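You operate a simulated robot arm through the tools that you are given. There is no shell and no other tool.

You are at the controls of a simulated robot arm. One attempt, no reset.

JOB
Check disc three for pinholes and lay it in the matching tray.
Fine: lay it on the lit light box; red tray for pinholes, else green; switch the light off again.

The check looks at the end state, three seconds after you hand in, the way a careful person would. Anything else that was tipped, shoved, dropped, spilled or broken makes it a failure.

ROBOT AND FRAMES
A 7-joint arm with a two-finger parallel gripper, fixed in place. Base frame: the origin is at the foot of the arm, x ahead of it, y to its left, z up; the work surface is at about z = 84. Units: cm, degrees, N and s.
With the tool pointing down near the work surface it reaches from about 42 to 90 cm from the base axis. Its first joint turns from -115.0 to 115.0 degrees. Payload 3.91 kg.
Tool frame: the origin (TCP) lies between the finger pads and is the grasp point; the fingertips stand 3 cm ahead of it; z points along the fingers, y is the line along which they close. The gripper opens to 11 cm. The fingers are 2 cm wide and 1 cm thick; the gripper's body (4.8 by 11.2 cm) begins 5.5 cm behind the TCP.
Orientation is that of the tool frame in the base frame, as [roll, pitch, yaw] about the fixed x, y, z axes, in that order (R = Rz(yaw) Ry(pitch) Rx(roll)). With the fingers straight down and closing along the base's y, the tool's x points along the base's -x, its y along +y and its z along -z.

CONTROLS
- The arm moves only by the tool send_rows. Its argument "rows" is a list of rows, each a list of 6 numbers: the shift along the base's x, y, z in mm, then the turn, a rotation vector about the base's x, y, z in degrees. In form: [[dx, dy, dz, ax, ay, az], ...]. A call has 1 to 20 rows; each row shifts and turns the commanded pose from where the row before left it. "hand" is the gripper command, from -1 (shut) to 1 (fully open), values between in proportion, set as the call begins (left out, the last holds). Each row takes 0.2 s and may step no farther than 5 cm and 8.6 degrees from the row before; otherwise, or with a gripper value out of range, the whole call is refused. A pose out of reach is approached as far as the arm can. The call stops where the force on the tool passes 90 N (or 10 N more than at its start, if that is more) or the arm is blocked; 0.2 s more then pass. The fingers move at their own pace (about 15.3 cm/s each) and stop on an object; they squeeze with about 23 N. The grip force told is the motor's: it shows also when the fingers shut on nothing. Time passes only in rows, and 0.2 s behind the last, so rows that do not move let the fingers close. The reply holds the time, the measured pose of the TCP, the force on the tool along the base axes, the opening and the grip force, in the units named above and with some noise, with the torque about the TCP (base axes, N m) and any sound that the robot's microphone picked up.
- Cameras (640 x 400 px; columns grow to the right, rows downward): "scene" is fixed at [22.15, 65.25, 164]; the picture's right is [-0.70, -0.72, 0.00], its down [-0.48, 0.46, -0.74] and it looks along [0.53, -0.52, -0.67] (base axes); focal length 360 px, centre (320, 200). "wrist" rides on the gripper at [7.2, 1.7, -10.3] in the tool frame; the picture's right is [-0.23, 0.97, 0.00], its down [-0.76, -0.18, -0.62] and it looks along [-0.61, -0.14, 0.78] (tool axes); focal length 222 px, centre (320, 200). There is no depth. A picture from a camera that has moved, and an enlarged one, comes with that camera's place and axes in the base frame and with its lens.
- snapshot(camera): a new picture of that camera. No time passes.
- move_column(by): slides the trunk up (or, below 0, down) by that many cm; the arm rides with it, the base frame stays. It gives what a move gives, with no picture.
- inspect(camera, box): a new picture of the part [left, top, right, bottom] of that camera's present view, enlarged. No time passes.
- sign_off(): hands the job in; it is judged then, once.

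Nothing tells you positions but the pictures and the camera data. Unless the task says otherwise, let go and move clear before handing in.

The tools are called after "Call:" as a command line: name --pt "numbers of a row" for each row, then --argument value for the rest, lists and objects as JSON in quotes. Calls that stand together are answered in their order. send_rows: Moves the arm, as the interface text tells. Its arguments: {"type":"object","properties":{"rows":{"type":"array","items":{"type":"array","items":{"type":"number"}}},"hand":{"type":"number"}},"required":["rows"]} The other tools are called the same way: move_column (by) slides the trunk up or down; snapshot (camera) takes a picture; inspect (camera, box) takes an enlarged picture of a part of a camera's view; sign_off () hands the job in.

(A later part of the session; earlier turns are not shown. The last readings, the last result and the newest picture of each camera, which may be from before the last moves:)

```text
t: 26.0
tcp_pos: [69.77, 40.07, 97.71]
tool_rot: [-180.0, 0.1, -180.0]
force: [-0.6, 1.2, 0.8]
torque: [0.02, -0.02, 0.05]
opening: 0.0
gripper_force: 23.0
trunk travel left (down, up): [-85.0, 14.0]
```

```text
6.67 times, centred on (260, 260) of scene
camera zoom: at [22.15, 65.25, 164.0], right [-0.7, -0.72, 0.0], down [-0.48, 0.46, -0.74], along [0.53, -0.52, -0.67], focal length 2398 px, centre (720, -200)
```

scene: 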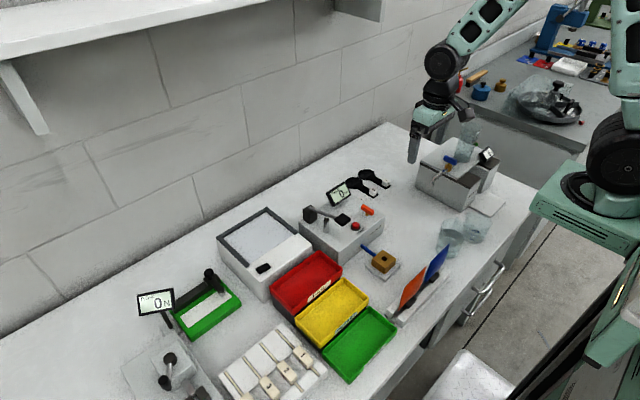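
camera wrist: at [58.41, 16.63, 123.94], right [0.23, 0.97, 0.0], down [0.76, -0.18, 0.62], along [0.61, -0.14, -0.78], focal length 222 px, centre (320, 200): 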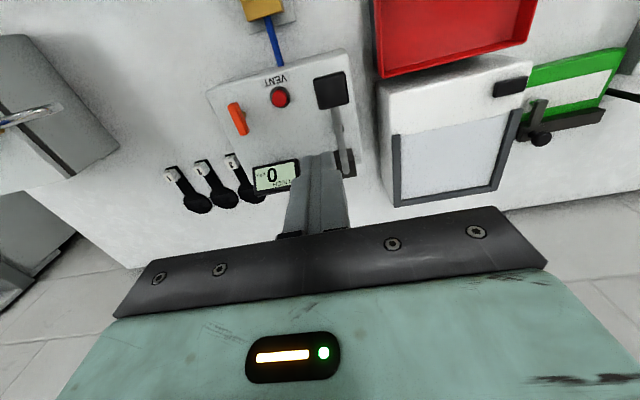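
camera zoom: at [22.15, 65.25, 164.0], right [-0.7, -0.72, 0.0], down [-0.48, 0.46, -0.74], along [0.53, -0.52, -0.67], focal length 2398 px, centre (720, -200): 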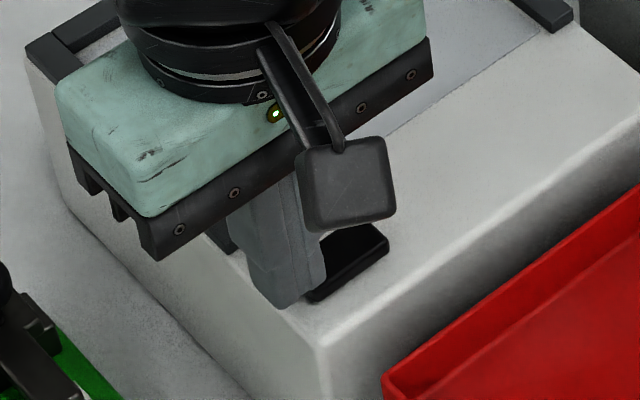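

There's no contact yet at the outer end. I'll continue down in 1 mm steps.

Call:
send_rows --pt "0 0 -1 0 0 0" --pt "0 0 -1 0 0 0"

Call:
inspect --camera "scene" --box '[220, 230, 300, 290]'

Call:
send_rows --pt "0 0 -1 0 0 0" --pt "0 0 -1 0 0 0"

Call:
inspect --camera "scene" --box '[220, 230, 300, 290]'

```text
t: 26.6
tcp_pos: [69.53, 39.97, 97.54]
tool_rot: [179.9, 0.1, 179.9]
force: [0.4, 0.8, 0.4]
torque: [0.01, 0.0, 0.02]
opening: 0.03
gripper_force: 23.5
trunk travel left (down, up): [-85.0, 14.0]
```

```text
6.67 times, centred on (260, 260) of scene
camera zoom: at [22.15, 65.25, 164.0], right [-0.7, -0.72, 0.0], down [-0.48, 0.46, -0.74], along [0.53, -0.52, -0.67], focal length 2398 px, centre (720, -200)
```

zoom: 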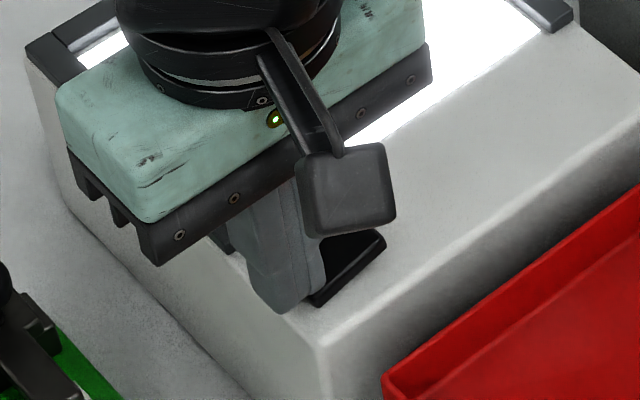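

```text
t: 27.2
tcp_pos: [69.35, 40.04, 97.3]
tool_rot: [180.0, 0.0, -179.9]
force: [-0.3, -0.1, 0.3]
torque: [0.03, 0.01, 0.03]
opening: 0.0
gripper_force: 23.3
trunk travel left (down, up): [-85.0, 14.0]
```

```text
6.67 times, centred on (260, 260) of scene
camera zoom: at [22.15, 65.25, 164.0], right [-0.7, -0.72, 0.0], down [-0.48, 0.46, -0.74], along [0.53, -0.52, -0.67], focal length 2398 px, centre (720, -200)
```

zoom: 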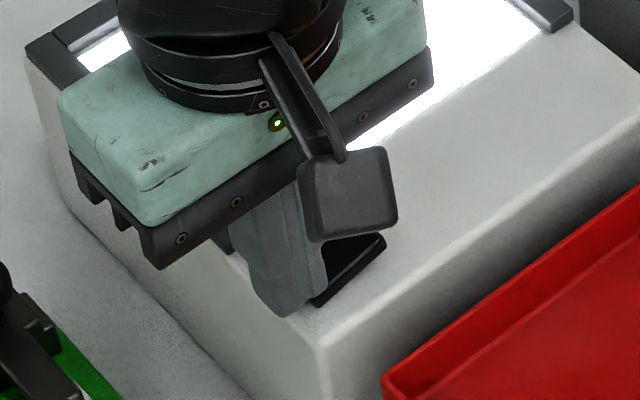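

The light came on with almost no force, so the rocker has probably snapped over. I'll lift straight up and check.

Call:
send_rows --pt "0 0 2 0 0 0" --pt "0 0 3 0 0 0" --pt "0 0 5 0 0 0" --pt "0 0 10 0 0 0" --pt "0 0 20 0 0 0" --pt "0 0 0 0 0 0"

Call:
inspect --camera "scene" --box '[220, 230, 300, 290]'

```text
t: 28.6
tcp_pos: [69.33, 40.12, 101.37]
tool_rot: [-180.0, 0.0, -180.0]
force: [-0.2, 0.2, 0.0]
torque: [0.0, 0.0, -0.02]
opening: 0.0
gripper_force: 22.5
trunk travel left (down, up): [-85.0, 14.0]
```

```text
6.67 times, centred on (260, 260) of scene
camera zoom: at [22.15, 65.25, 164.0], right [-0.7, -0.72, 0.0], down [-0.48, 0.46, -0.74], along [0.53, -0.52, -0.67], focal length 2398 px, centre (720, -200)
```

zoom: 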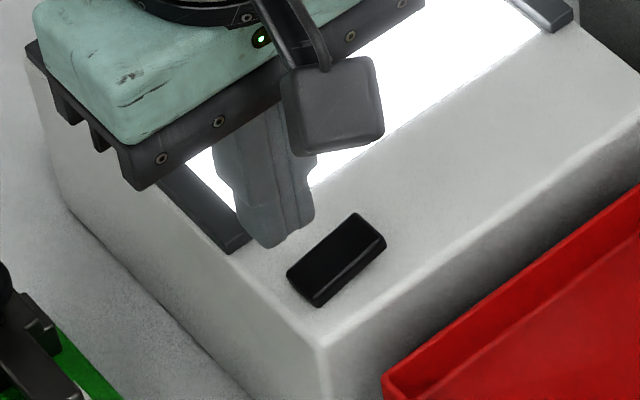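

The light stays on now and the rocker has latched with its +y end down. Next I'll travel over to disc 3 with the fingers part open.

Call:
send_rows --pt "0 0 40 0 0 0" --pt "-10 0 40 0 0 0" --pt "-10 -45 20 0 0 0" --pt "-10 -45 10 0 0 0" --pt "-10 -45 0 0 0 0" --pt "-10 -45 0 0 0 0" --pt "-10 -45 0 0 0 0" --pt "-10 -45 0 0 0 0" --pt "-3 -45 0 0 0 0" --pt "0 -45 -10 0 0 0" --pt "0 -45 -20 0 0 0" --pt "0 -46 -20 0 0 0" --pt "0 0 -4 0 0 0" --pt "0 0 0 0 0 0" --hand -0.09

Call:
snapshot --camera "wrist"

Call:
snapshot --camera "scene"

```text
refused: row 3 steps farther than a row can; nothing moved
```

```text
taken
camera wrist: at [62.06, 41.81, 111.62], right [0.23, 0.97, 0.0], down [0.76, -0.18, 0.62], along [0.61, -0.14, -0.78], focal length 222 px, centre (320, 200)
```

wrist: 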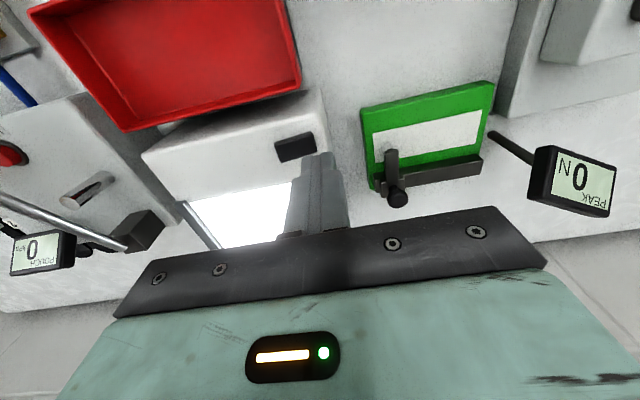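

```text
taken
```

scene: 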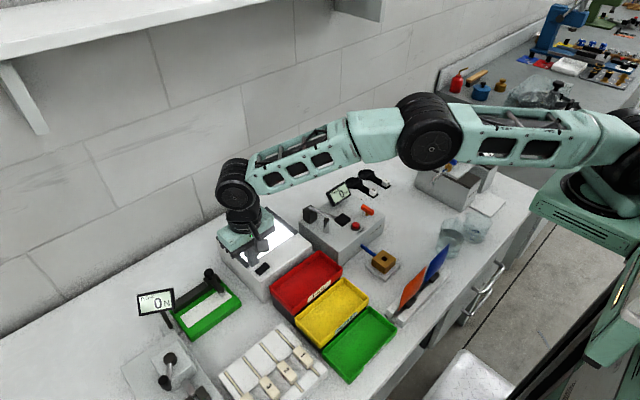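

That call was refused for step length. I'll send the same path with shorter steps.

Call:
send_rows --pt "0 0 40 0 0 0" --pt "-10 0 40 0 0 0" --pt "-10 -35 30 0 0 0" --pt "-10 -45 0 0 0 0" --pt "-10 -45 0 0 0 0" --pt "-10 -45 0 0 0 0" --pt "-10 -45 0 0 0 0" --pt "-10 -45 0 0 0 0" --pt "-3 -45 0 0 0 0" --pt "0 -45 0 0 0 0" --pt "0 -45 0 0 0 0" --pt "0 -40 -20 0 0 0" --pt "0 -16 -34 0 0 0" --pt "0 0 0 0 0 0" --hand -0.09

Call:
snapshot --camera "wrist"

Call:
snapshot --camera "scene"

```text
t: 31.6
tcp_pos: [62.05, -5.1, 106.82]
tool_rot: [180.0, 0.0, 180.0]
force: [-0.3, 0.0, -0.7]
torque: [-0.01, -0.01, 0.04]
opening: 5.01
gripper_force: 0.0
trunk travel left (down, up): [-85.0, 14.0]
```

```text
taken
camera wrist: at [54.74, -3.35, 117.21], right [0.23, 0.97, 0.0], down [0.76, -0.18, 0.62], along [0.61, -0.14, -0.78], focal length 222 px, centre (320, 200)
```

wrist: 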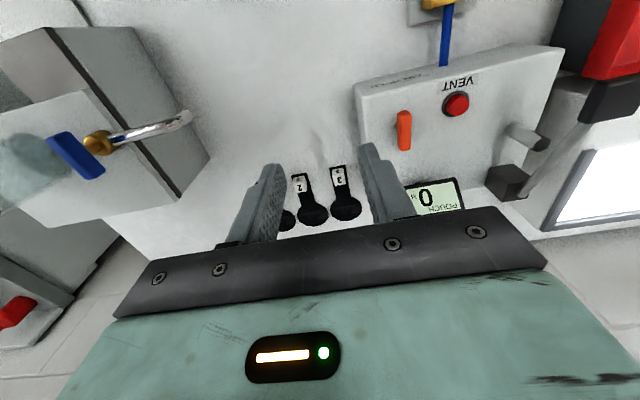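

```text
taken
```

scene: 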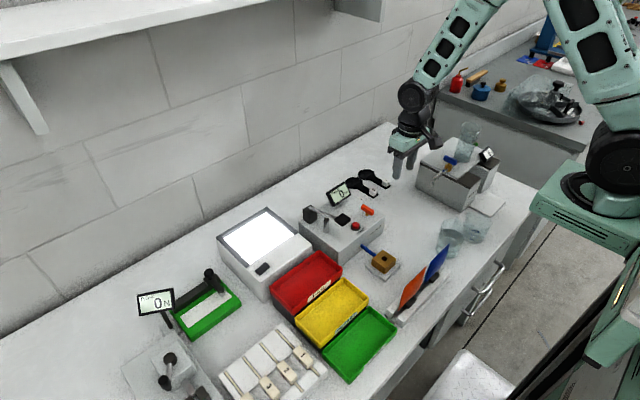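

Disc 3 is between the fingers in the wrist view and the light box is still lit. I'll enlarge the cube to refine its position.

Call:
inspect --camera "wrist" --box '[284, 150, 380, 230]'

```text
5.00 times, centred on (332, 190) of wrist
camera zoom: at [54.74, -3.35, 117.21], right [0.23, 0.97, 0.0], down [0.76, -0.18, 0.62], along [0.61, -0.14, -0.78], focal length 1111 px, centre (260, 250)
```

zoom: 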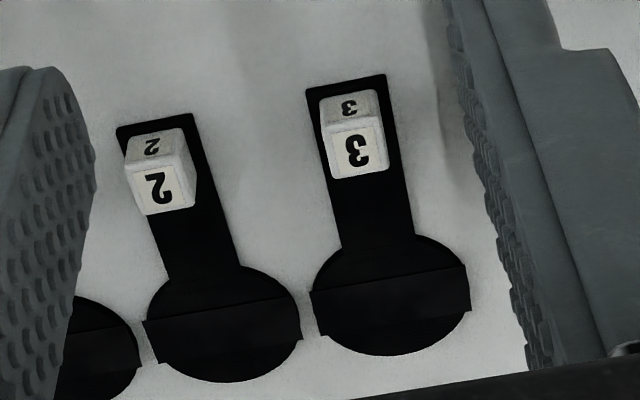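

Disc 3's cube is centred near (75.5, -4.75) with its top at z 86.3, and the disc centre is 8.4 cm beyond it along +x. I'll move above it and come down.

Call:
send_rows --pt "30 1 0 0 0 0" --pt "40 1 0 0 0 0" --pt "40 1 0 0 0 0" --pt "24 0 -20 0 0 0" --pt "0 0 -40 0 0 0" --pt "0 0 -40 0 0 0" --pt "0 0 -30 0 0 0" --pt "0 0 0 0 0 0"

Call:
snapshot --camera "wrist"

Call:
inspect --camera "scene" --box '[310, 130, 410, 210]'

```text
t: 33.4
tcp_pos: [75.47, -4.96, 93.93]
tool_rot: [-179.9, 0.0, -180.0]
force: [0.2, -0.2, 0.6]
torque: [0.01, -0.02, -0.03]
opening: 5.02
gripper_force: 0.1
trunk travel left (down, up): [-85.0, 14.0]
```

```text
taken
camera wrist: at [68.19, -3.17, 104.18], right [0.23, 0.97, 0.0], down [0.76, -0.18, 0.62], along [0.61, -0.14, -0.78], focal length 222 px, centre (320, 200)
```

wrist: 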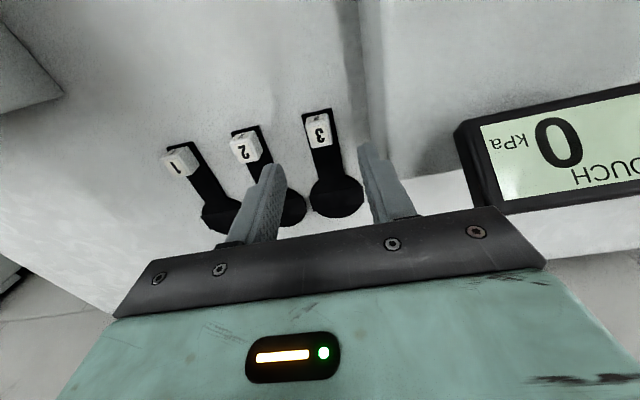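

```text
5.00 times, centred on (360, 170) of scene
camera zoom: at [22.15, 65.25, 164.0], right [-0.7, -0.72, 0.0], down [-0.48, 0.46, -0.74], along [0.53, -0.52, -0.67], focal length 1799 px, centre (120, 350)
```

zoom: 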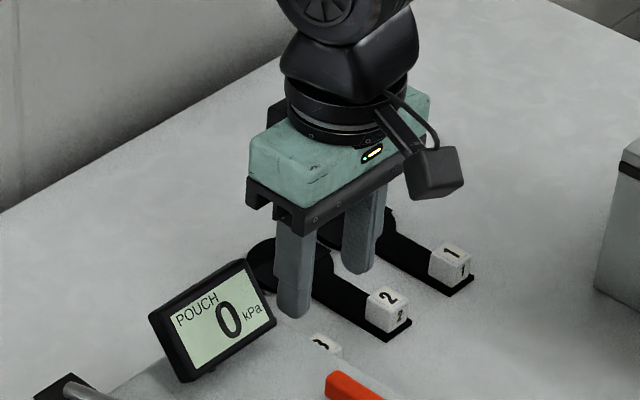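

I estimate the display's side edge at y≈2.1, about 1.3 cm clear of the gripper body. I'll descend slowly and check that clearance.

Call:
send_rows --pt "0 0 -20 0 0 0" --pt "0 0 -15 0 0 0" --pt "0 0 0 0 0 0"

Call:
snapshot --camera "wrist"

Call:
inspect --camera "scene" --box '[310, 130, 410, 210]'

```text
t: 34.2
tcp_pos: [75.58, -4.9, 90.51]
tool_rot: [179.9, 0.0, 180.0]
force: [0.0, 0.1, 0.2]
torque: [0.0, 0.03, 0.03]
opening: 4.99
gripper_force: 0.0
trunk travel left (down, up): [-85.0, 14.0]
```

```text
taken
camera wrist: at [68.26, -3.17, 100.74], right [0.23, 0.97, 0.0], down [0.76, -0.18, 0.62], along [0.61, -0.14, -0.78], focal length 222 px, centre (320, 200)
```

wrist: 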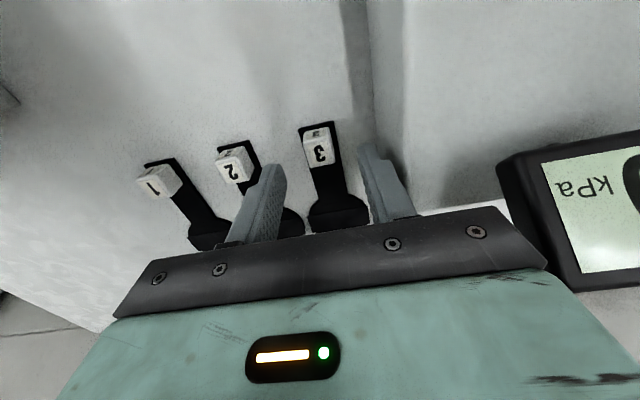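

```text
5.00 times, centred on (360, 170) of scene
camera zoom: at [22.15, 65.25, 164.0], right [-0.7, -0.72, 0.0], down [-0.48, 0.46, -0.74], along [0.53, -0.52, -0.67], focal length 1799 px, centre (120, 350)
```

zoom: 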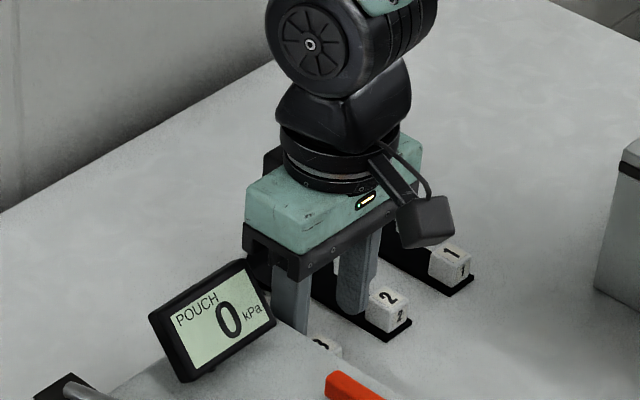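

There is still a gap of about 1.2 cm to the display. I'll go down the last 2.6 cm.

Call:
send_rows --pt "0 0 -10 0 0 0" --pt "0 0 -10 0 0 0" --pt "0 0 -6 0 0 0" --pt "0 0 0 0 0 0"

Call:
snapshot --camera "wrist"

Call:
inspect --camera "wrist" --box '[250, 100, 410, 230]'

```text
t: 35.2
tcp_pos: [75.61, -4.7, 87.89]
tool_rot: [180.0, -0.1, 180.0]
force: [0.3, 0.7, -0.7]
torque: [-0.01, 0.0, -0.01]
opening: 5.01
gripper_force: 0.1
trunk travel left (down, up): [-85.0, 14.0]
```

```text
taken
camera wrist: at [68.31, -3.09, 98.09], right [0.23, 0.97, 0.0], down [0.76, -0.18, 0.62], along [0.61, -0.14, -0.78], focal length 222 px, centre (320, 200)
```

wrist: 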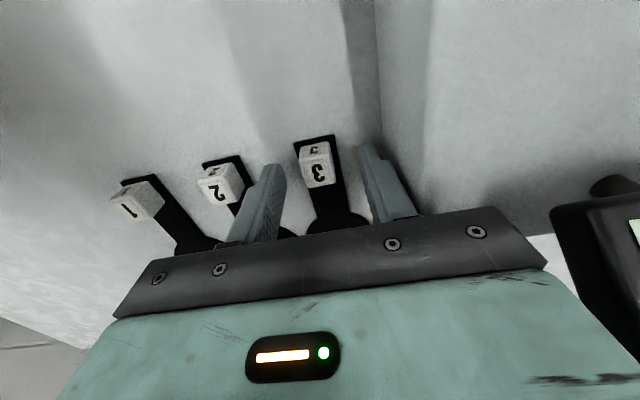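

```text
3.08 times, centred on (330, 165) of wrist
camera zoom: at [68.31, -3.09, 98.09], right [0.23, 0.97, 0.0], down [0.76, -0.18, 0.62], along [0.61, -0.14, -0.78], focal length 684 px, centre (289, 308)
```

zoom: 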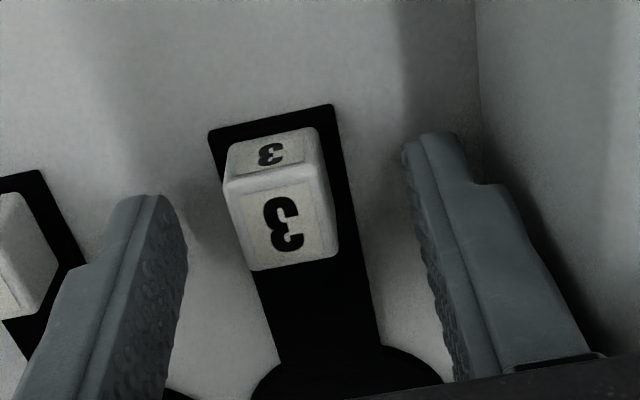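

The cube sits between the fingers, maybe 2 mm to the -y side. I'll shift that much and close.

Call:
send_rows --pt "0 -2 -1 0 0 0" --pt "0 0 0 0 0 0"

Call:
send_rows --pt "0 0 0 0 0 0" --pt "0 0 0 0 0 0" --pt "0 0 0 0 0 0" --hand -1

Call:
inspect --camera "wrist" --box '[250, 100, 410, 230]'

```text
t: 35.8
tcp_pos: [75.72, -4.98, 87.7]
tool_rot: [180.0, 0.1, -179.9]
force: [0.2, 0.3, 0.3]
torque: [-0.04, 0.01, -0.03]
opening: 5.01
gripper_force: 0.1
trunk travel left (down, up): [-85.0, 14.0]
```

```text
t: 36.6
tcp_pos: [75.56, -5.09, 87.65]
tool_rot: [-179.9, 0.0, 180.0]
force: [-0.8, 0.0, 0.3]
torque: [-0.02, 0.01, -0.02]
opening: 1.88
gripper_force: 22.8
trunk travel left (down, up): [-85.0, 14.0]
```

```text
3.08 times, centred on (330, 165) of wrist
camera zoom: at [68.28, -3.31, 97.97], right [0.23, 0.97, 0.0], down [0.76, -0.18, 0.62], along [0.61, -0.14, -0.78], focal length 684 px, centre (289, 308)
```

zoom: 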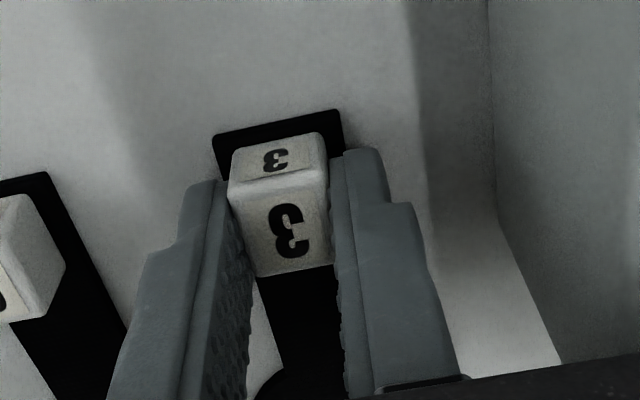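

The cube is gripped at 1.88 cm wide. I'll lift straight up and check the disc.

Call:
send_rows --pt "0 0 5 0 0 0" --pt "0 0 10 0 0 0" --pt "0 0 20 0 0 0" --pt "0 0 30 0 0 0" --pt "0 0 40 0 0 0" --pt "0 0 40 0 0 0" --pt "0 0 40 0 0 0" --pt "0 0 25 0 0 0" --pt "0 0 0 0 0 0"

Call:
snapshot --camera "wrist"

Call:
snapshot --camera "scene"

```text
t: 38.6
tcp_pos: [75.49, -5.01, 108.78]
tool_rot: [180.0, 0.0, 180.0]
force: [0.1, -0.4, -0.8]
torque: [0.02, -0.04, 0.04]
opening: 1.9
gripper_force: 23.2
trunk travel left (down, up): [-85.0, 14.0]
```

```text
taken
camera wrist: at [68.22, -3.29, 119.01], right [0.23, 0.97, 0.0], down [0.76, -0.18, 0.62], along [0.61, -0.14, -0.78], focal length 222 px, centre (320, 200)
```

wrist: 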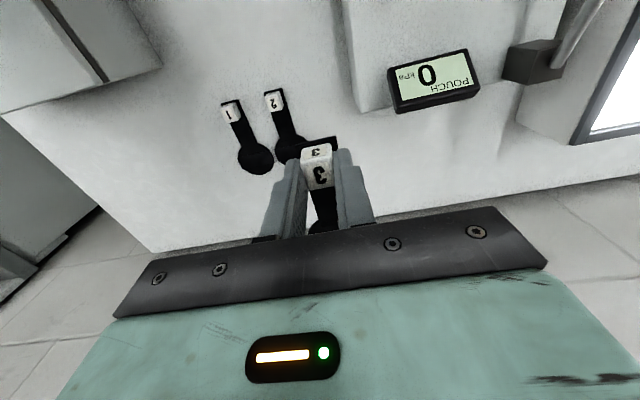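

```text
taken
```

scene: 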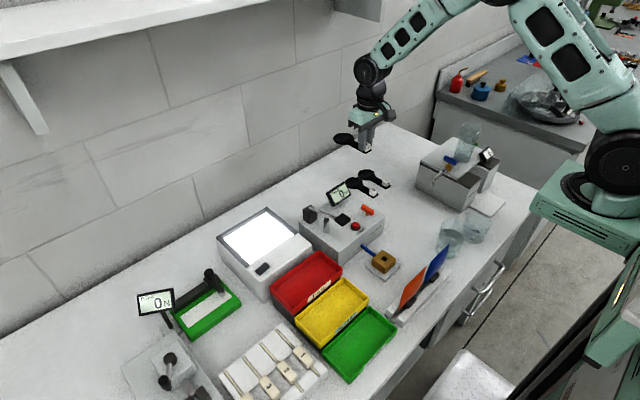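

Disc 3 is held level. I'll carry it over to the light box at this height.

Call:
send_rows --pt "-5 25 0 0 0 0" --pt "-6 40 0 0 0 0" --pt "-6 40 0 0 0 0" --pt "-6 40 0 0 0 0" --pt "-6 40 0 0 0 0" --pt "-6 40 0 0 0 0" --pt "-6 40 0 0 0 0" --pt "-6 40 0 0 0 0" --pt "-2 30 0 0 0 0" --pt "0 20 0 0 0 0" --pt "0 0 -20 0 0 0" --pt "0 0 -20 0 0 0" --pt "0 0 -20 0 0 0" --pt "0 0 0 0 0 0"

Call:
snapshot --camera "wrist"

Call:
inspect --camera "scene" --box '[200, 190, 330, 290]'

```text
t: 41.6
tcp_pos: [70.63, 30.48, 102.62]
tool_rot: [179.9, 0.0, -180.0]
force: [-0.8, 0.8, 0.5]
torque: [-0.03, 0.05, 0.0]
opening: 1.9
gripper_force: 22.9
trunk travel left (down, up): [-85.0, 14.0]
```

```text
taken
camera wrist: at [63.29, 32.13, 112.87], right [0.23, 0.97, 0.0], down [0.76, -0.18, 0.62], along [0.61, -0.14, -0.78], focal length 222 px, centre (320, 200)
```

wrist: 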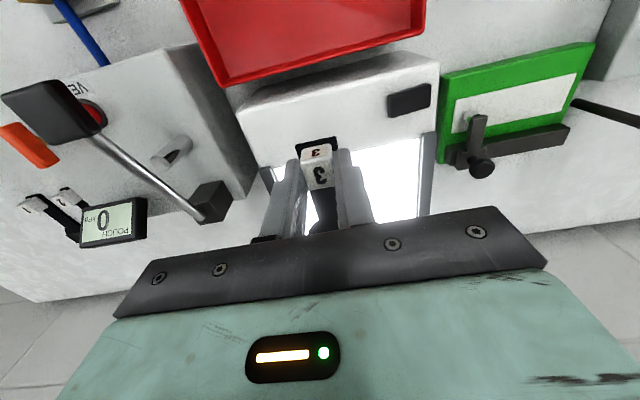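

```text
4.00 times, centred on (265, 240) of scene
camera zoom: at [22.15, 65.25, 164.0], right [-0.7, -0.72, 0.0], down [-0.48, 0.46, -0.74], along [0.53, -0.52, -0.67], focal length 1439 px, centre (540, 40)
```

zoom: 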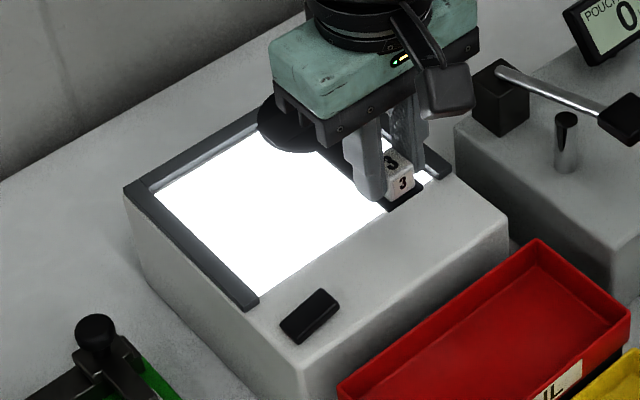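

The disc is over the lit window, with about 6 cm to go. I'll lower most of that and then ease it down.

Call:
send_rows --pt "0 0 -15 0 0 0" --pt "0 0 -15 0 0 0" --pt "0 0 -10 0 0 0" --pt "0 0 -8 0 0 0" --pt "0 0 -3 0 0 0" --pt "0 0 0 0 0 0"

Call:
inspect --camera "scene" --box '[200, 190, 330, 290]'

```text
t: 43.0
tcp_pos: [70.59, 30.55, 97.58]
tool_rot: [180.0, -0.1, 180.0]
force: [0.1, -1.2, -0.5]
torque: [-0.01, 0.0, 0.01]
opening: 1.86
gripper_force: 23.2
trunk travel left (down, up): [-85.0, 14.0]
```

```text
4.00 times, centred on (265, 240) of scene
camera zoom: at [22.15, 65.25, 164.0], right [-0.7, -0.72, 0.0], down [-0.48, 0.46, -0.74], along [0.53, -0.52, -0.67], focal length 1439 px, centre (540, 40)
```

zoom: 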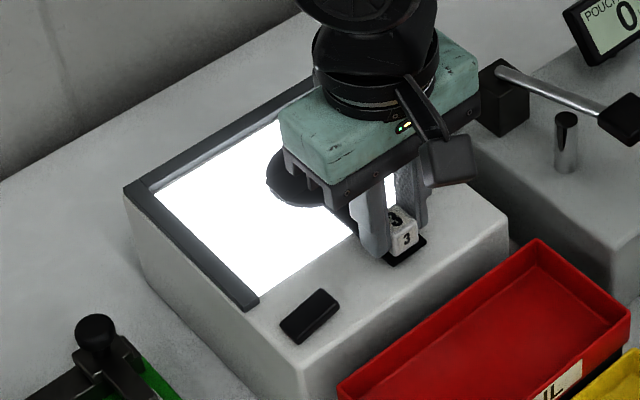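

The disc is just above the window, so I'll lower it gently until it touches.

Call:
send_rows --pt "0 0 -2 0 0 0" --pt "0 0 -2 0 0 0" --pt "0 0 -1 0 0 0" --pt "0 0 -1 0 0 0" --pt "0 0 0 0 0 0"

Call:
send_rows --pt "0 0 -1 0 0 0" --pt "0 0 -1 0 0 0" --pt "0 0 0 0 0 0"

Call:
inspect --camera "scene" --box '[200, 190, 330, 290]'

```text
t: 44.2
tcp_pos: [70.71, 30.54, 97.14]
tool_rot: [180.0, 0.1, -179.9]
force: [-0.4, -0.6, 8.6]
torque: [0.0, -0.56, -0.04]
opening: 1.89
gripper_force: 22.9
trunk travel left (down, up): [-85.0, 14.0]
```

```text
t: 45.0
tcp_pos: [70.58, 30.48, 97.02]
tool_rot: [179.8, 0.2, 180.0]
force: [1.5, -0.8, 21.9]
torque: [-0.01, -0.03, -0.06]
opening: 1.88
gripper_force: 23.3
trunk travel left (down, up): [-85.0, 14.0]
```

```text
4.00 times, centred on (265, 240) of scene
camera zoom: at [22.15, 65.25, 164.0], right [-0.7, -0.72, 0.0], down [-0.48, 0.46, -0.74], along [0.53, -0.52, -0.67], focal length 1439 px, centre (540, 40)
```

zoom: 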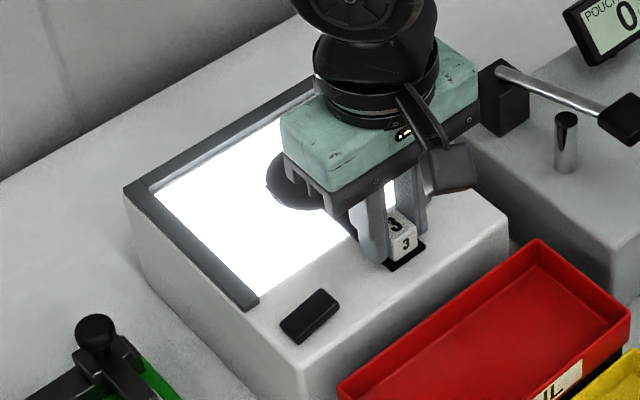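

It has touched down. I'll ease off 2 mm, open to about 4 cm, and rise to look.

Call:
send_rows --pt "0 0 1 0 0 0" --pt "0 0 1 0 0 0" --pt "0 0 0 0 0 0"

Call:
send_rows --pt "0 0 0 0 0 0" --pt "0 0 0 0 0 0" --pt "0 0 5 0 0 0" --pt "0 0 15 0 0 0" --pt "0 0 30 0 0 0" --pt "-20 0 40 0 0 0" --pt "-30 5 30 0 0 0" --pt "-30 5 30 0 0 0" --pt "-30 5 0 0 0 0" --pt "0 0 0 0 0 0" --hand -0.2

Call:
inspect --camera "scene" --box '[200, 190, 330, 290]'

Call:
snapshot --camera "wrist"

```text
t: 45.8
tcp_pos: [70.56, 30.54, 97.05]
tool_rot: [-179.9, 0.0, -179.9]
force: [3.0, 1.4, 9.7]
torque: [0.06, -0.19, 0.01]
opening: 1.88
gripper_force: 22.8
trunk travel left (down, up): [-85.0, 14.0]
```

```text
t: 48.0
tcp_pos: [59.66, 32.03, 112.03]
tool_rot: [180.0, 0.0, 180.0]
force: [-0.9, -0.2, -0.3]
torque: [0.01, 0.0, 0.0]
opening: 4.43
gripper_force: 0.0
trunk travel left (down, up): [-85.0, 14.0]
```

```text
4.00 times, centred on (265, 240) of scene
camera zoom: at [22.15, 65.25, 164.0], right [-0.7, -0.72, 0.0], down [-0.48, 0.46, -0.74], along [0.53, -0.52, -0.67], focal length 1439 px, centre (540, 40)
```

zoom: 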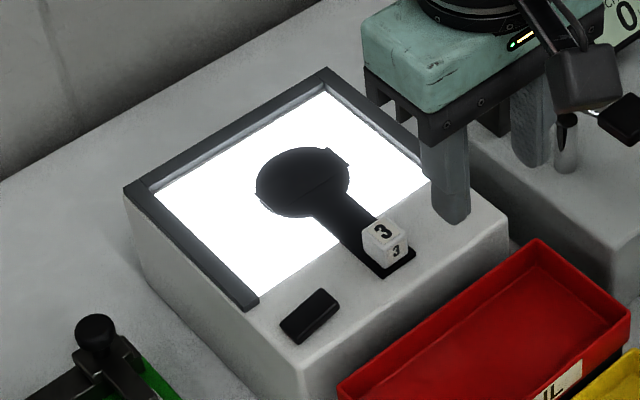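

```text
taken
camera wrist: at [52.3, 33.69, 122.22], right [0.23, 0.97, 0.0], down [0.76, -0.18, 0.62], along [0.61, -0.14, -0.78], focal length 222 px, centre (320, 200)
```

wrist: 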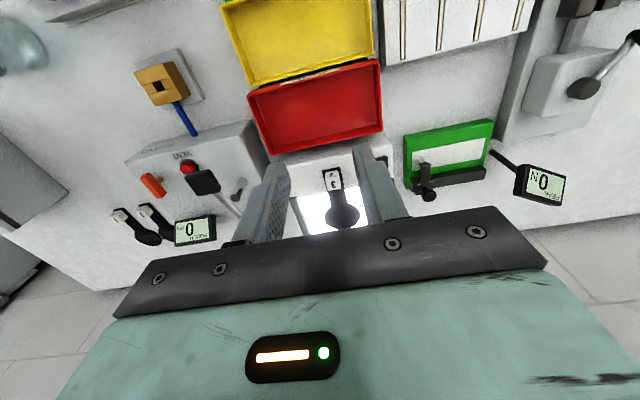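

The disc lies flat on the lit window. I'll enlarge both views to look for points of light.

Call:
inspect --camera "scene" --box '[258, 222, 298, 252]'

Call:
inspect --camera "wrist" --box '[315, 160, 371, 240]'

Call:
inspect --camera "wrist" --box '[320, 180, 365, 235]'

```text
13.33 times, centred on (278, 237) of scene
camera zoom: at [22.15, 65.25, 164.0], right [-0.7, -0.72, 0.0], down [-0.48, 0.46, -0.74], along [0.53, -0.52, -0.67], focal length 4797 px, centre (880, -293)
```

zoom: 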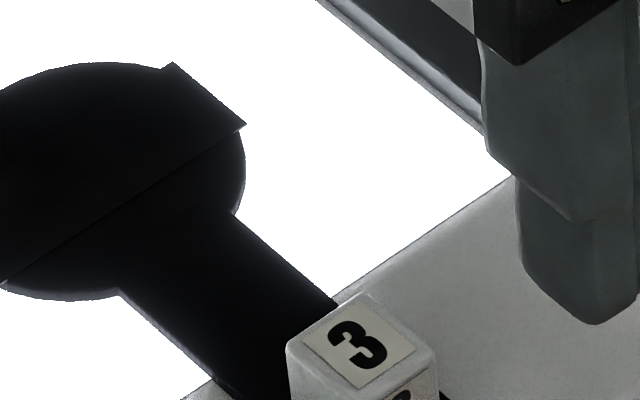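

```text
5.00 times, centred on (343, 200) of wrist
camera zoom: at [52.3, 33.69, 122.22], right [0.23, 0.97, 0.0], down [0.76, -0.18, 0.62], along [0.61, -0.14, -0.78], focal length 1111 px, centre (205, 200)
```

zoom: 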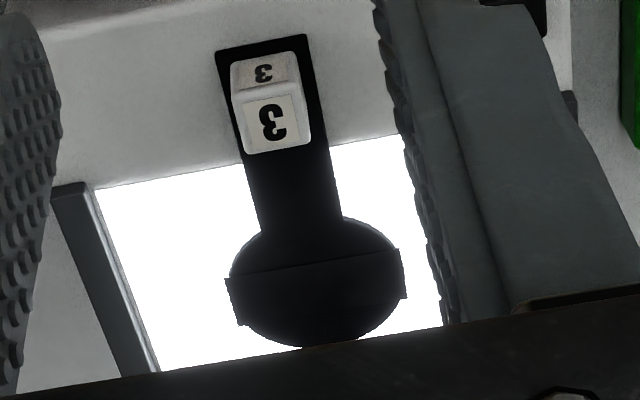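

```text
7.27 times, centred on (342, 208) of wrist
camera zoom: at [52.3, 33.69, 122.22], right [0.23, 0.97, 0.0], down [0.76, -0.18, 0.62], along [0.61, -0.14, -0.78], focal length 1615 px, centre (156, 146)
```

zoom: 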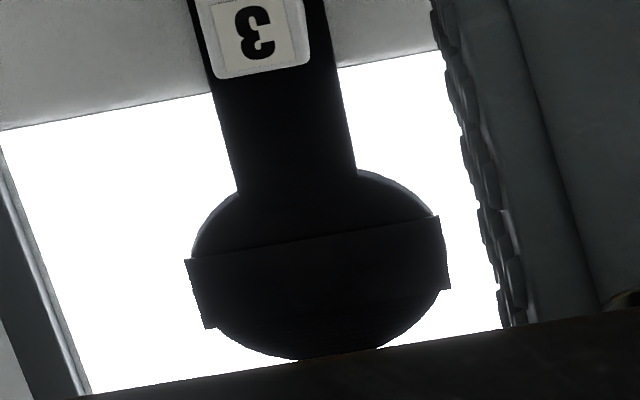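

No light points show at this slant, but pinholes may only show from straight above. I'll move the wrist camera almost directly over the disc.

Call:
send_rows --pt "40 -5 0 0 0 0" --pt "40 -5 0 0 0 0" --pt "40 -5 0 0 0 0" --pt "40 -5 0 0 0 0" --pt "40 -5 0 0 0 0" --pt "33 -5 0 0 0 0" --pt "0 0 -10 0 0 0" --pt "0 0 -20 0 0 0" --pt "0 0 0 0 0 0"

Call:
snapshot --camera "wrist"

```text
t: 50.0
tcp_pos: [81.41, 28.8, 109.06]
tool_rot: [-180.0, 0.0, -180.0]
force: [-0.4, -0.1, -0.1]
torque: [0.02, 0.01, 0.0]
opening: 4.36
gripper_force: 0.0
out of reach, approached as far as the arm can: row 6
trunk travel left (down, up): [-85.0, 14.0]
```

```text
taken
camera wrist: at [74.18, 30.56, 119.25], right [0.23, 0.97, 0.0], down [0.76, -0.18, 0.62], along [0.61, -0.14, -0.78], focal length 222 px, centre (320, 200)
```

wrist: 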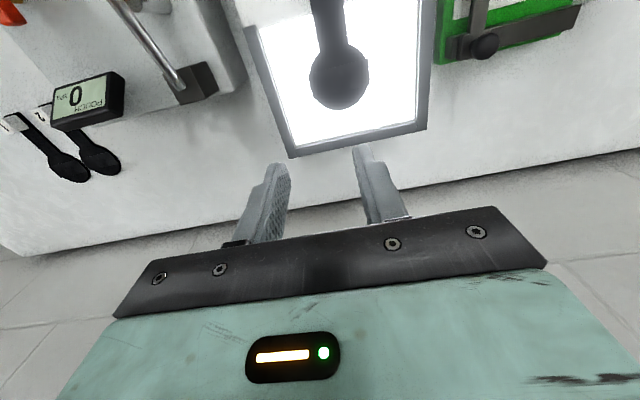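

Call:
inspect --camera "wrist" --box '[300, 36, 380, 116]'

Call:
inspect --camera "wrist" --box '[324, 45, 356, 77]'

Call:
inspect --camera "wrist" --box '[310, 70, 370, 112]'

```text
5.00 times, centred on (340, 76) of wrist
camera zoom: at [74.18, 30.56, 119.25], right [0.23, 0.97, 0.0], down [0.76, -0.18, 0.62], along [0.61, -0.14, -0.78], focal length 1111 px, centre (220, 820)
```

zoom: 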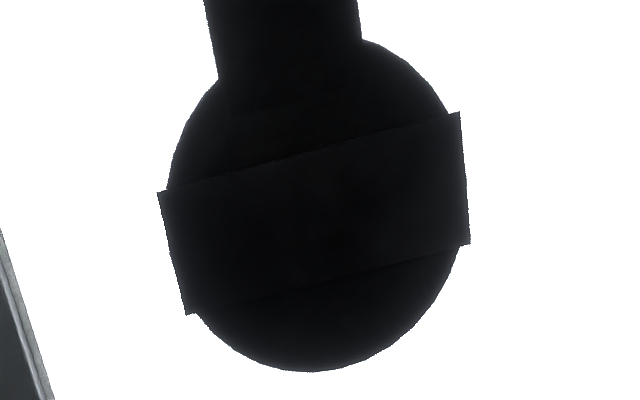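

```text
12.50 times, centred on (340, 61) of wrist
camera zoom: at [74.18, 30.56, 119.25], right [0.23, 0.97, 0.0], down [0.76, -0.18, 0.62], along [0.61, -0.14, -0.78], focal length 2776 px, centre (70, 1938)
```

zoom: 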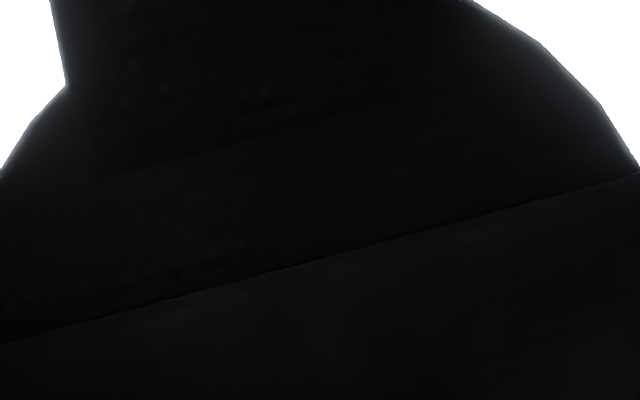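

```text
9.52 times, centred on (340, 91) of wrist
camera zoom: at [74.18, 30.56, 119.25], right [0.23, 0.97, 0.0], down [0.76, -0.18, 0.62], along [0.61, -0.14, -0.78], focal length 2116 px, centre (130, 1238)
```

zoom: 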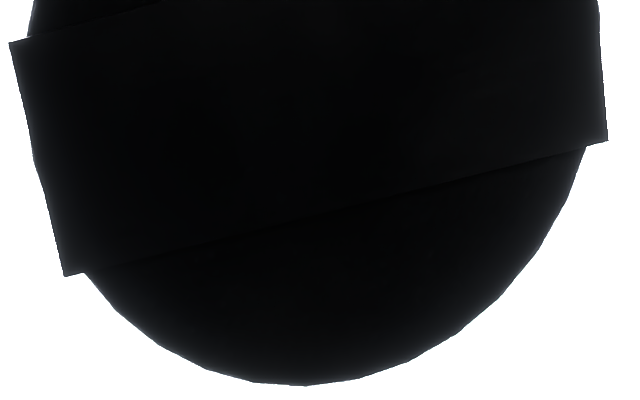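

I see no light points from about 10° off vertical, but I want a truly vertical look. I'll yaw the gripper 90° so the camera can sit directly above the disc within reach.

Call:
send_rows --pt "-10 -5 0 0 0 -8.2" --pt "-10 -5 0 0 0 -8.2" --pt "-10 -5 0 0 0 -8.2" --pt "-10 -5 0 0 0 -8.2" --pt "-8 -5 0 0 0 -8.2" --pt "0 -5 0 0 0 -8.2" --pt "0 -5 0 0 0 -8.2" --pt "0 -5 0 0 0 -8.2" --pt "0 -5 0 0 0 -8.2" --pt "0 -5 0 0 0 -8.2" --pt "0 -5 0 0 0 -8" --pt "0 0 0 0 0 0"

Call:
snapshot --camera "wrist"

```text
t: 52.6
tcp_pos: [76.55, 23.49, 108.92]
tool_rot: [-179.9, 0.1, 89.9]
force: [0.0, -0.5, 0.3]
torque: [0.0, 0.03, 0.03]
opening: 4.38
gripper_force: 0.1
trunk travel left (down, up): [-85.0, 14.0]
```

```text
taken
camera wrist: at [78.31, 30.67, 119.31], right [0.97, -0.23, 0.0], down [-0.18, -0.76, 0.62], along [-0.14, -0.61, -0.78], focal length 222 px, centre (320, 200)
```

wrist: 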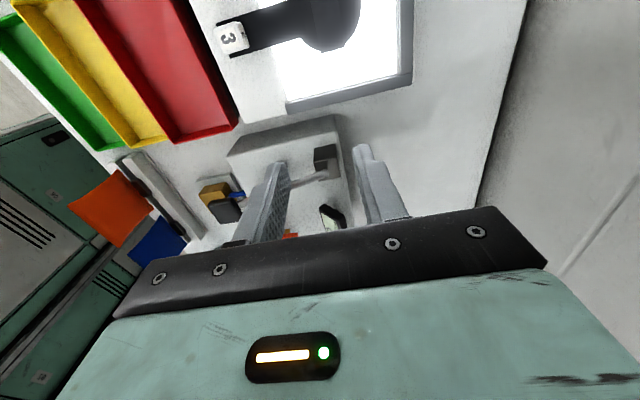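

The disc is now at the top edge of the view. I'll tilt the camera about 24° toward vertical and keep it over the disc.

Call:
send_rows --pt "2 16 0 8 0 0" --pt "2 16 0 8 0 0" --pt "2 14 0 8 0 0" --pt "0 0 0 0 0 0" --hand 1

Call:
snapshot --camera "wrist"

```text
t: 53.6
tcp_pos: [77.27, 27.9, 109.05]
tool_rot: [-180.0, -24.1, 90.0]
force: [-0.5, -0.4, -1.0]
torque: [0.02, 0.03, 0.01]
opening: 10.98
gripper_force: 0.0
trunk travel left (down, up): [-85.0, 14.0]
```

```text
taken
camera wrist: at [78.93, 30.39, 121.34], right [0.97, -0.21, -0.09], down [-0.18, -0.95, 0.26], along [-0.14, -0.24, -0.96], focal length 222 px, centre (320, 200)
```

wrist: 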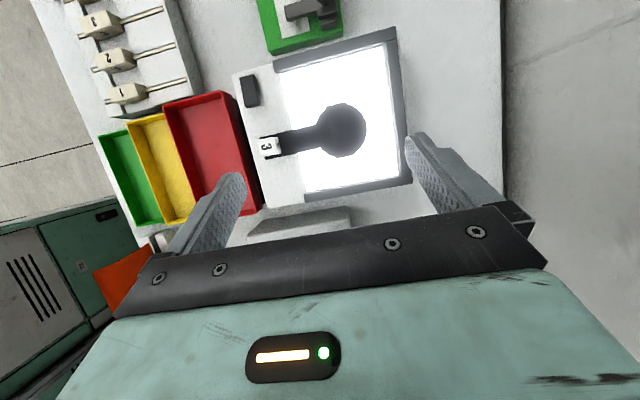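

The camera is now straight above the disc. I'll enlarge it in pieces.

Call:
inspect --camera "wrist" --box '[300, 90, 380, 170]'

Call:
inspect --camera "wrist" --box '[312, 100, 346, 130]'

Call:
inspect --camera "wrist" --box '[338, 100, 372, 130]'

Call:
inspect --camera "wrist" --box '[312, 128, 346, 160]'

Call:
inspect --camera "wrist" --box '[338, 128, 372, 160]'

```text
5.00 times, centred on (340, 130) of wrist
camera zoom: at [78.93, 30.39, 121.34], right [0.97, -0.21, -0.09], down [-0.18, -0.95, 0.26], along [-0.14, -0.24, -0.96], focal length 1111 px, centre (220, 550)
```

zoom: 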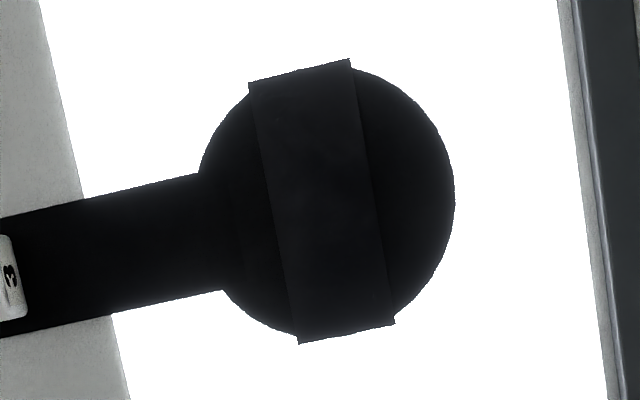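

```text
13.33 times, centred on (329, 115) of wrist
camera zoom: at [78.93, 30.39, 121.34], right [0.97, -0.21, -0.09], down [-0.18, -0.95, 0.26], along [-0.14, -0.24, -0.96], focal length 2962 px, centre (200, 1333)
```

zoom: 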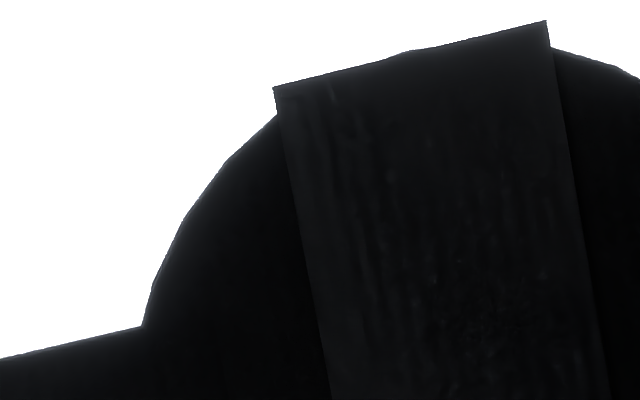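

```text
13.33 times, centred on (355, 115) of wrist
camera zoom: at [78.93, 30.39, 121.34], right [0.97, -0.21, -0.09], down [-0.18, -0.95, 0.26], along [-0.14, -0.24, -0.96], focal length 2962 px, centre (-147, 1333)
```

zoom: 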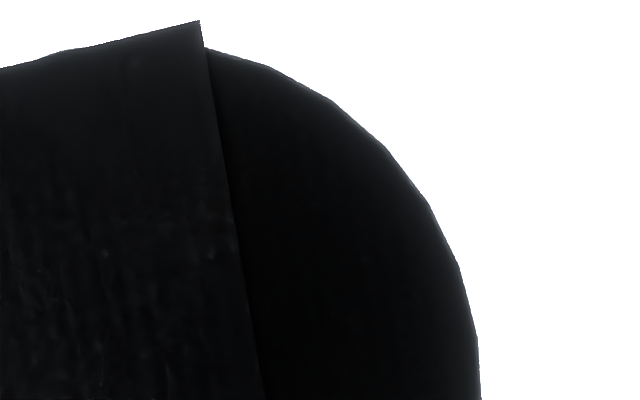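

```text
12.50 times, centred on (329, 144) of wrist
camera zoom: at [78.93, 30.39, 121.34], right [0.97, -0.21, -0.09], down [-0.18, -0.95, 0.26], along [-0.14, -0.24, -0.96], focal length 2776 px, centre (208, 900)
```

zoom: 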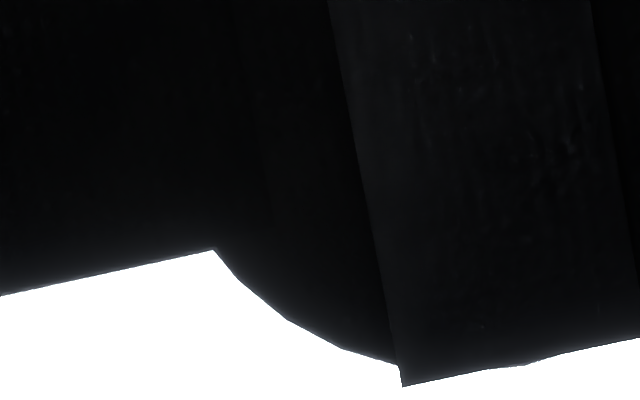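

```text
12.50 times, centred on (355, 144) of wrist
camera zoom: at [78.93, 30.39, 121.34], right [0.97, -0.21, -0.09], down [-0.18, -0.95, 0.26], along [-0.14, -0.24, -0.96], focal length 2776 px, centre (-118, 900)
```

zoom: 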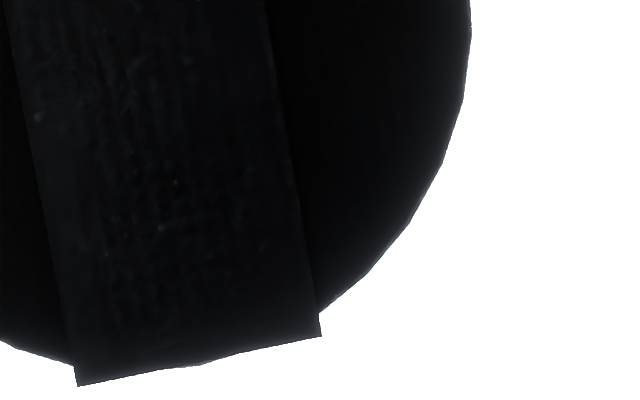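

From straight above I see no light points. There's a strip lying across the disc, though, so I'll check from the side whether it stands off and could hide anything.

Call:
inspect --camera "scene" --box '[258, 222, 292, 248]'

Call:
inspect --camera "scene" --box '[340, 165, 364, 180]'

Call:
inspect --camera "scene" --box '[355, 165, 379, 183]'

```text
15.38 times, centred on (275, 235) of scene
camera zoom: at [22.15, 65.25, 164.0], right [-0.7, -0.72, 0.0], down [-0.48, 0.46, -0.74], along [0.53, -0.52, -0.67], focal length 5535 px, centre (1012, -338)
```

zoom: 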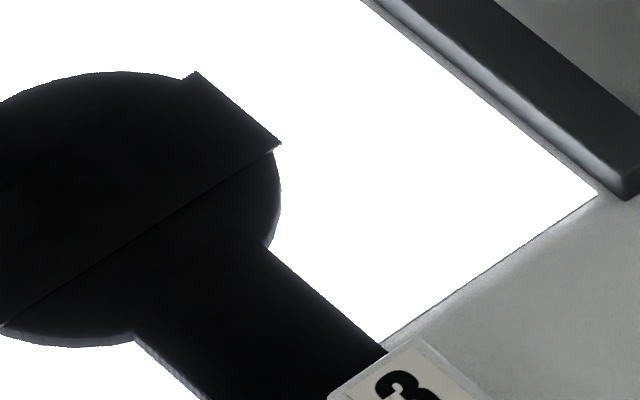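

```text
16.00 times, centred on (352, 172) of scene
camera zoom: at [22.15, 65.25, 164.0], right [-0.7, -0.72, 0.0], down [-0.48, 0.46, -0.74], along [0.53, -0.52, -0.67], focal length 5756 px, centre (-192, 640)
```

zoom: 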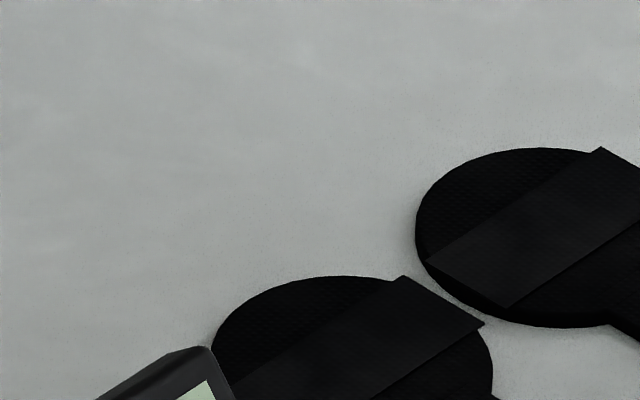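

```text
16.00 times, centred on (367, 174) of scene
camera zoom: at [22.15, 65.25, 164.0], right [-0.7, -0.72, 0.0], down [-0.48, 0.46, -0.74], along [0.53, -0.52, -0.67], focal length 5756 px, centre (-432, 616)
```

zoom: 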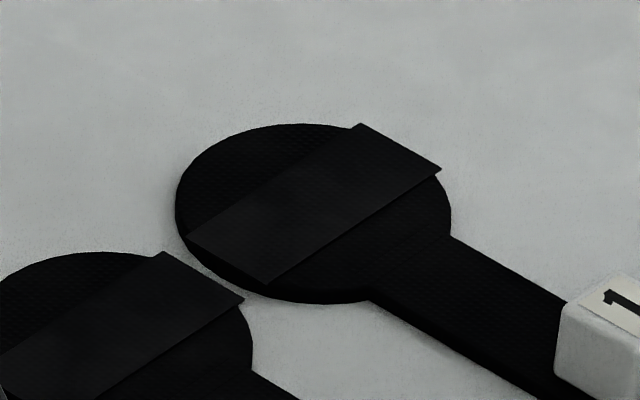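

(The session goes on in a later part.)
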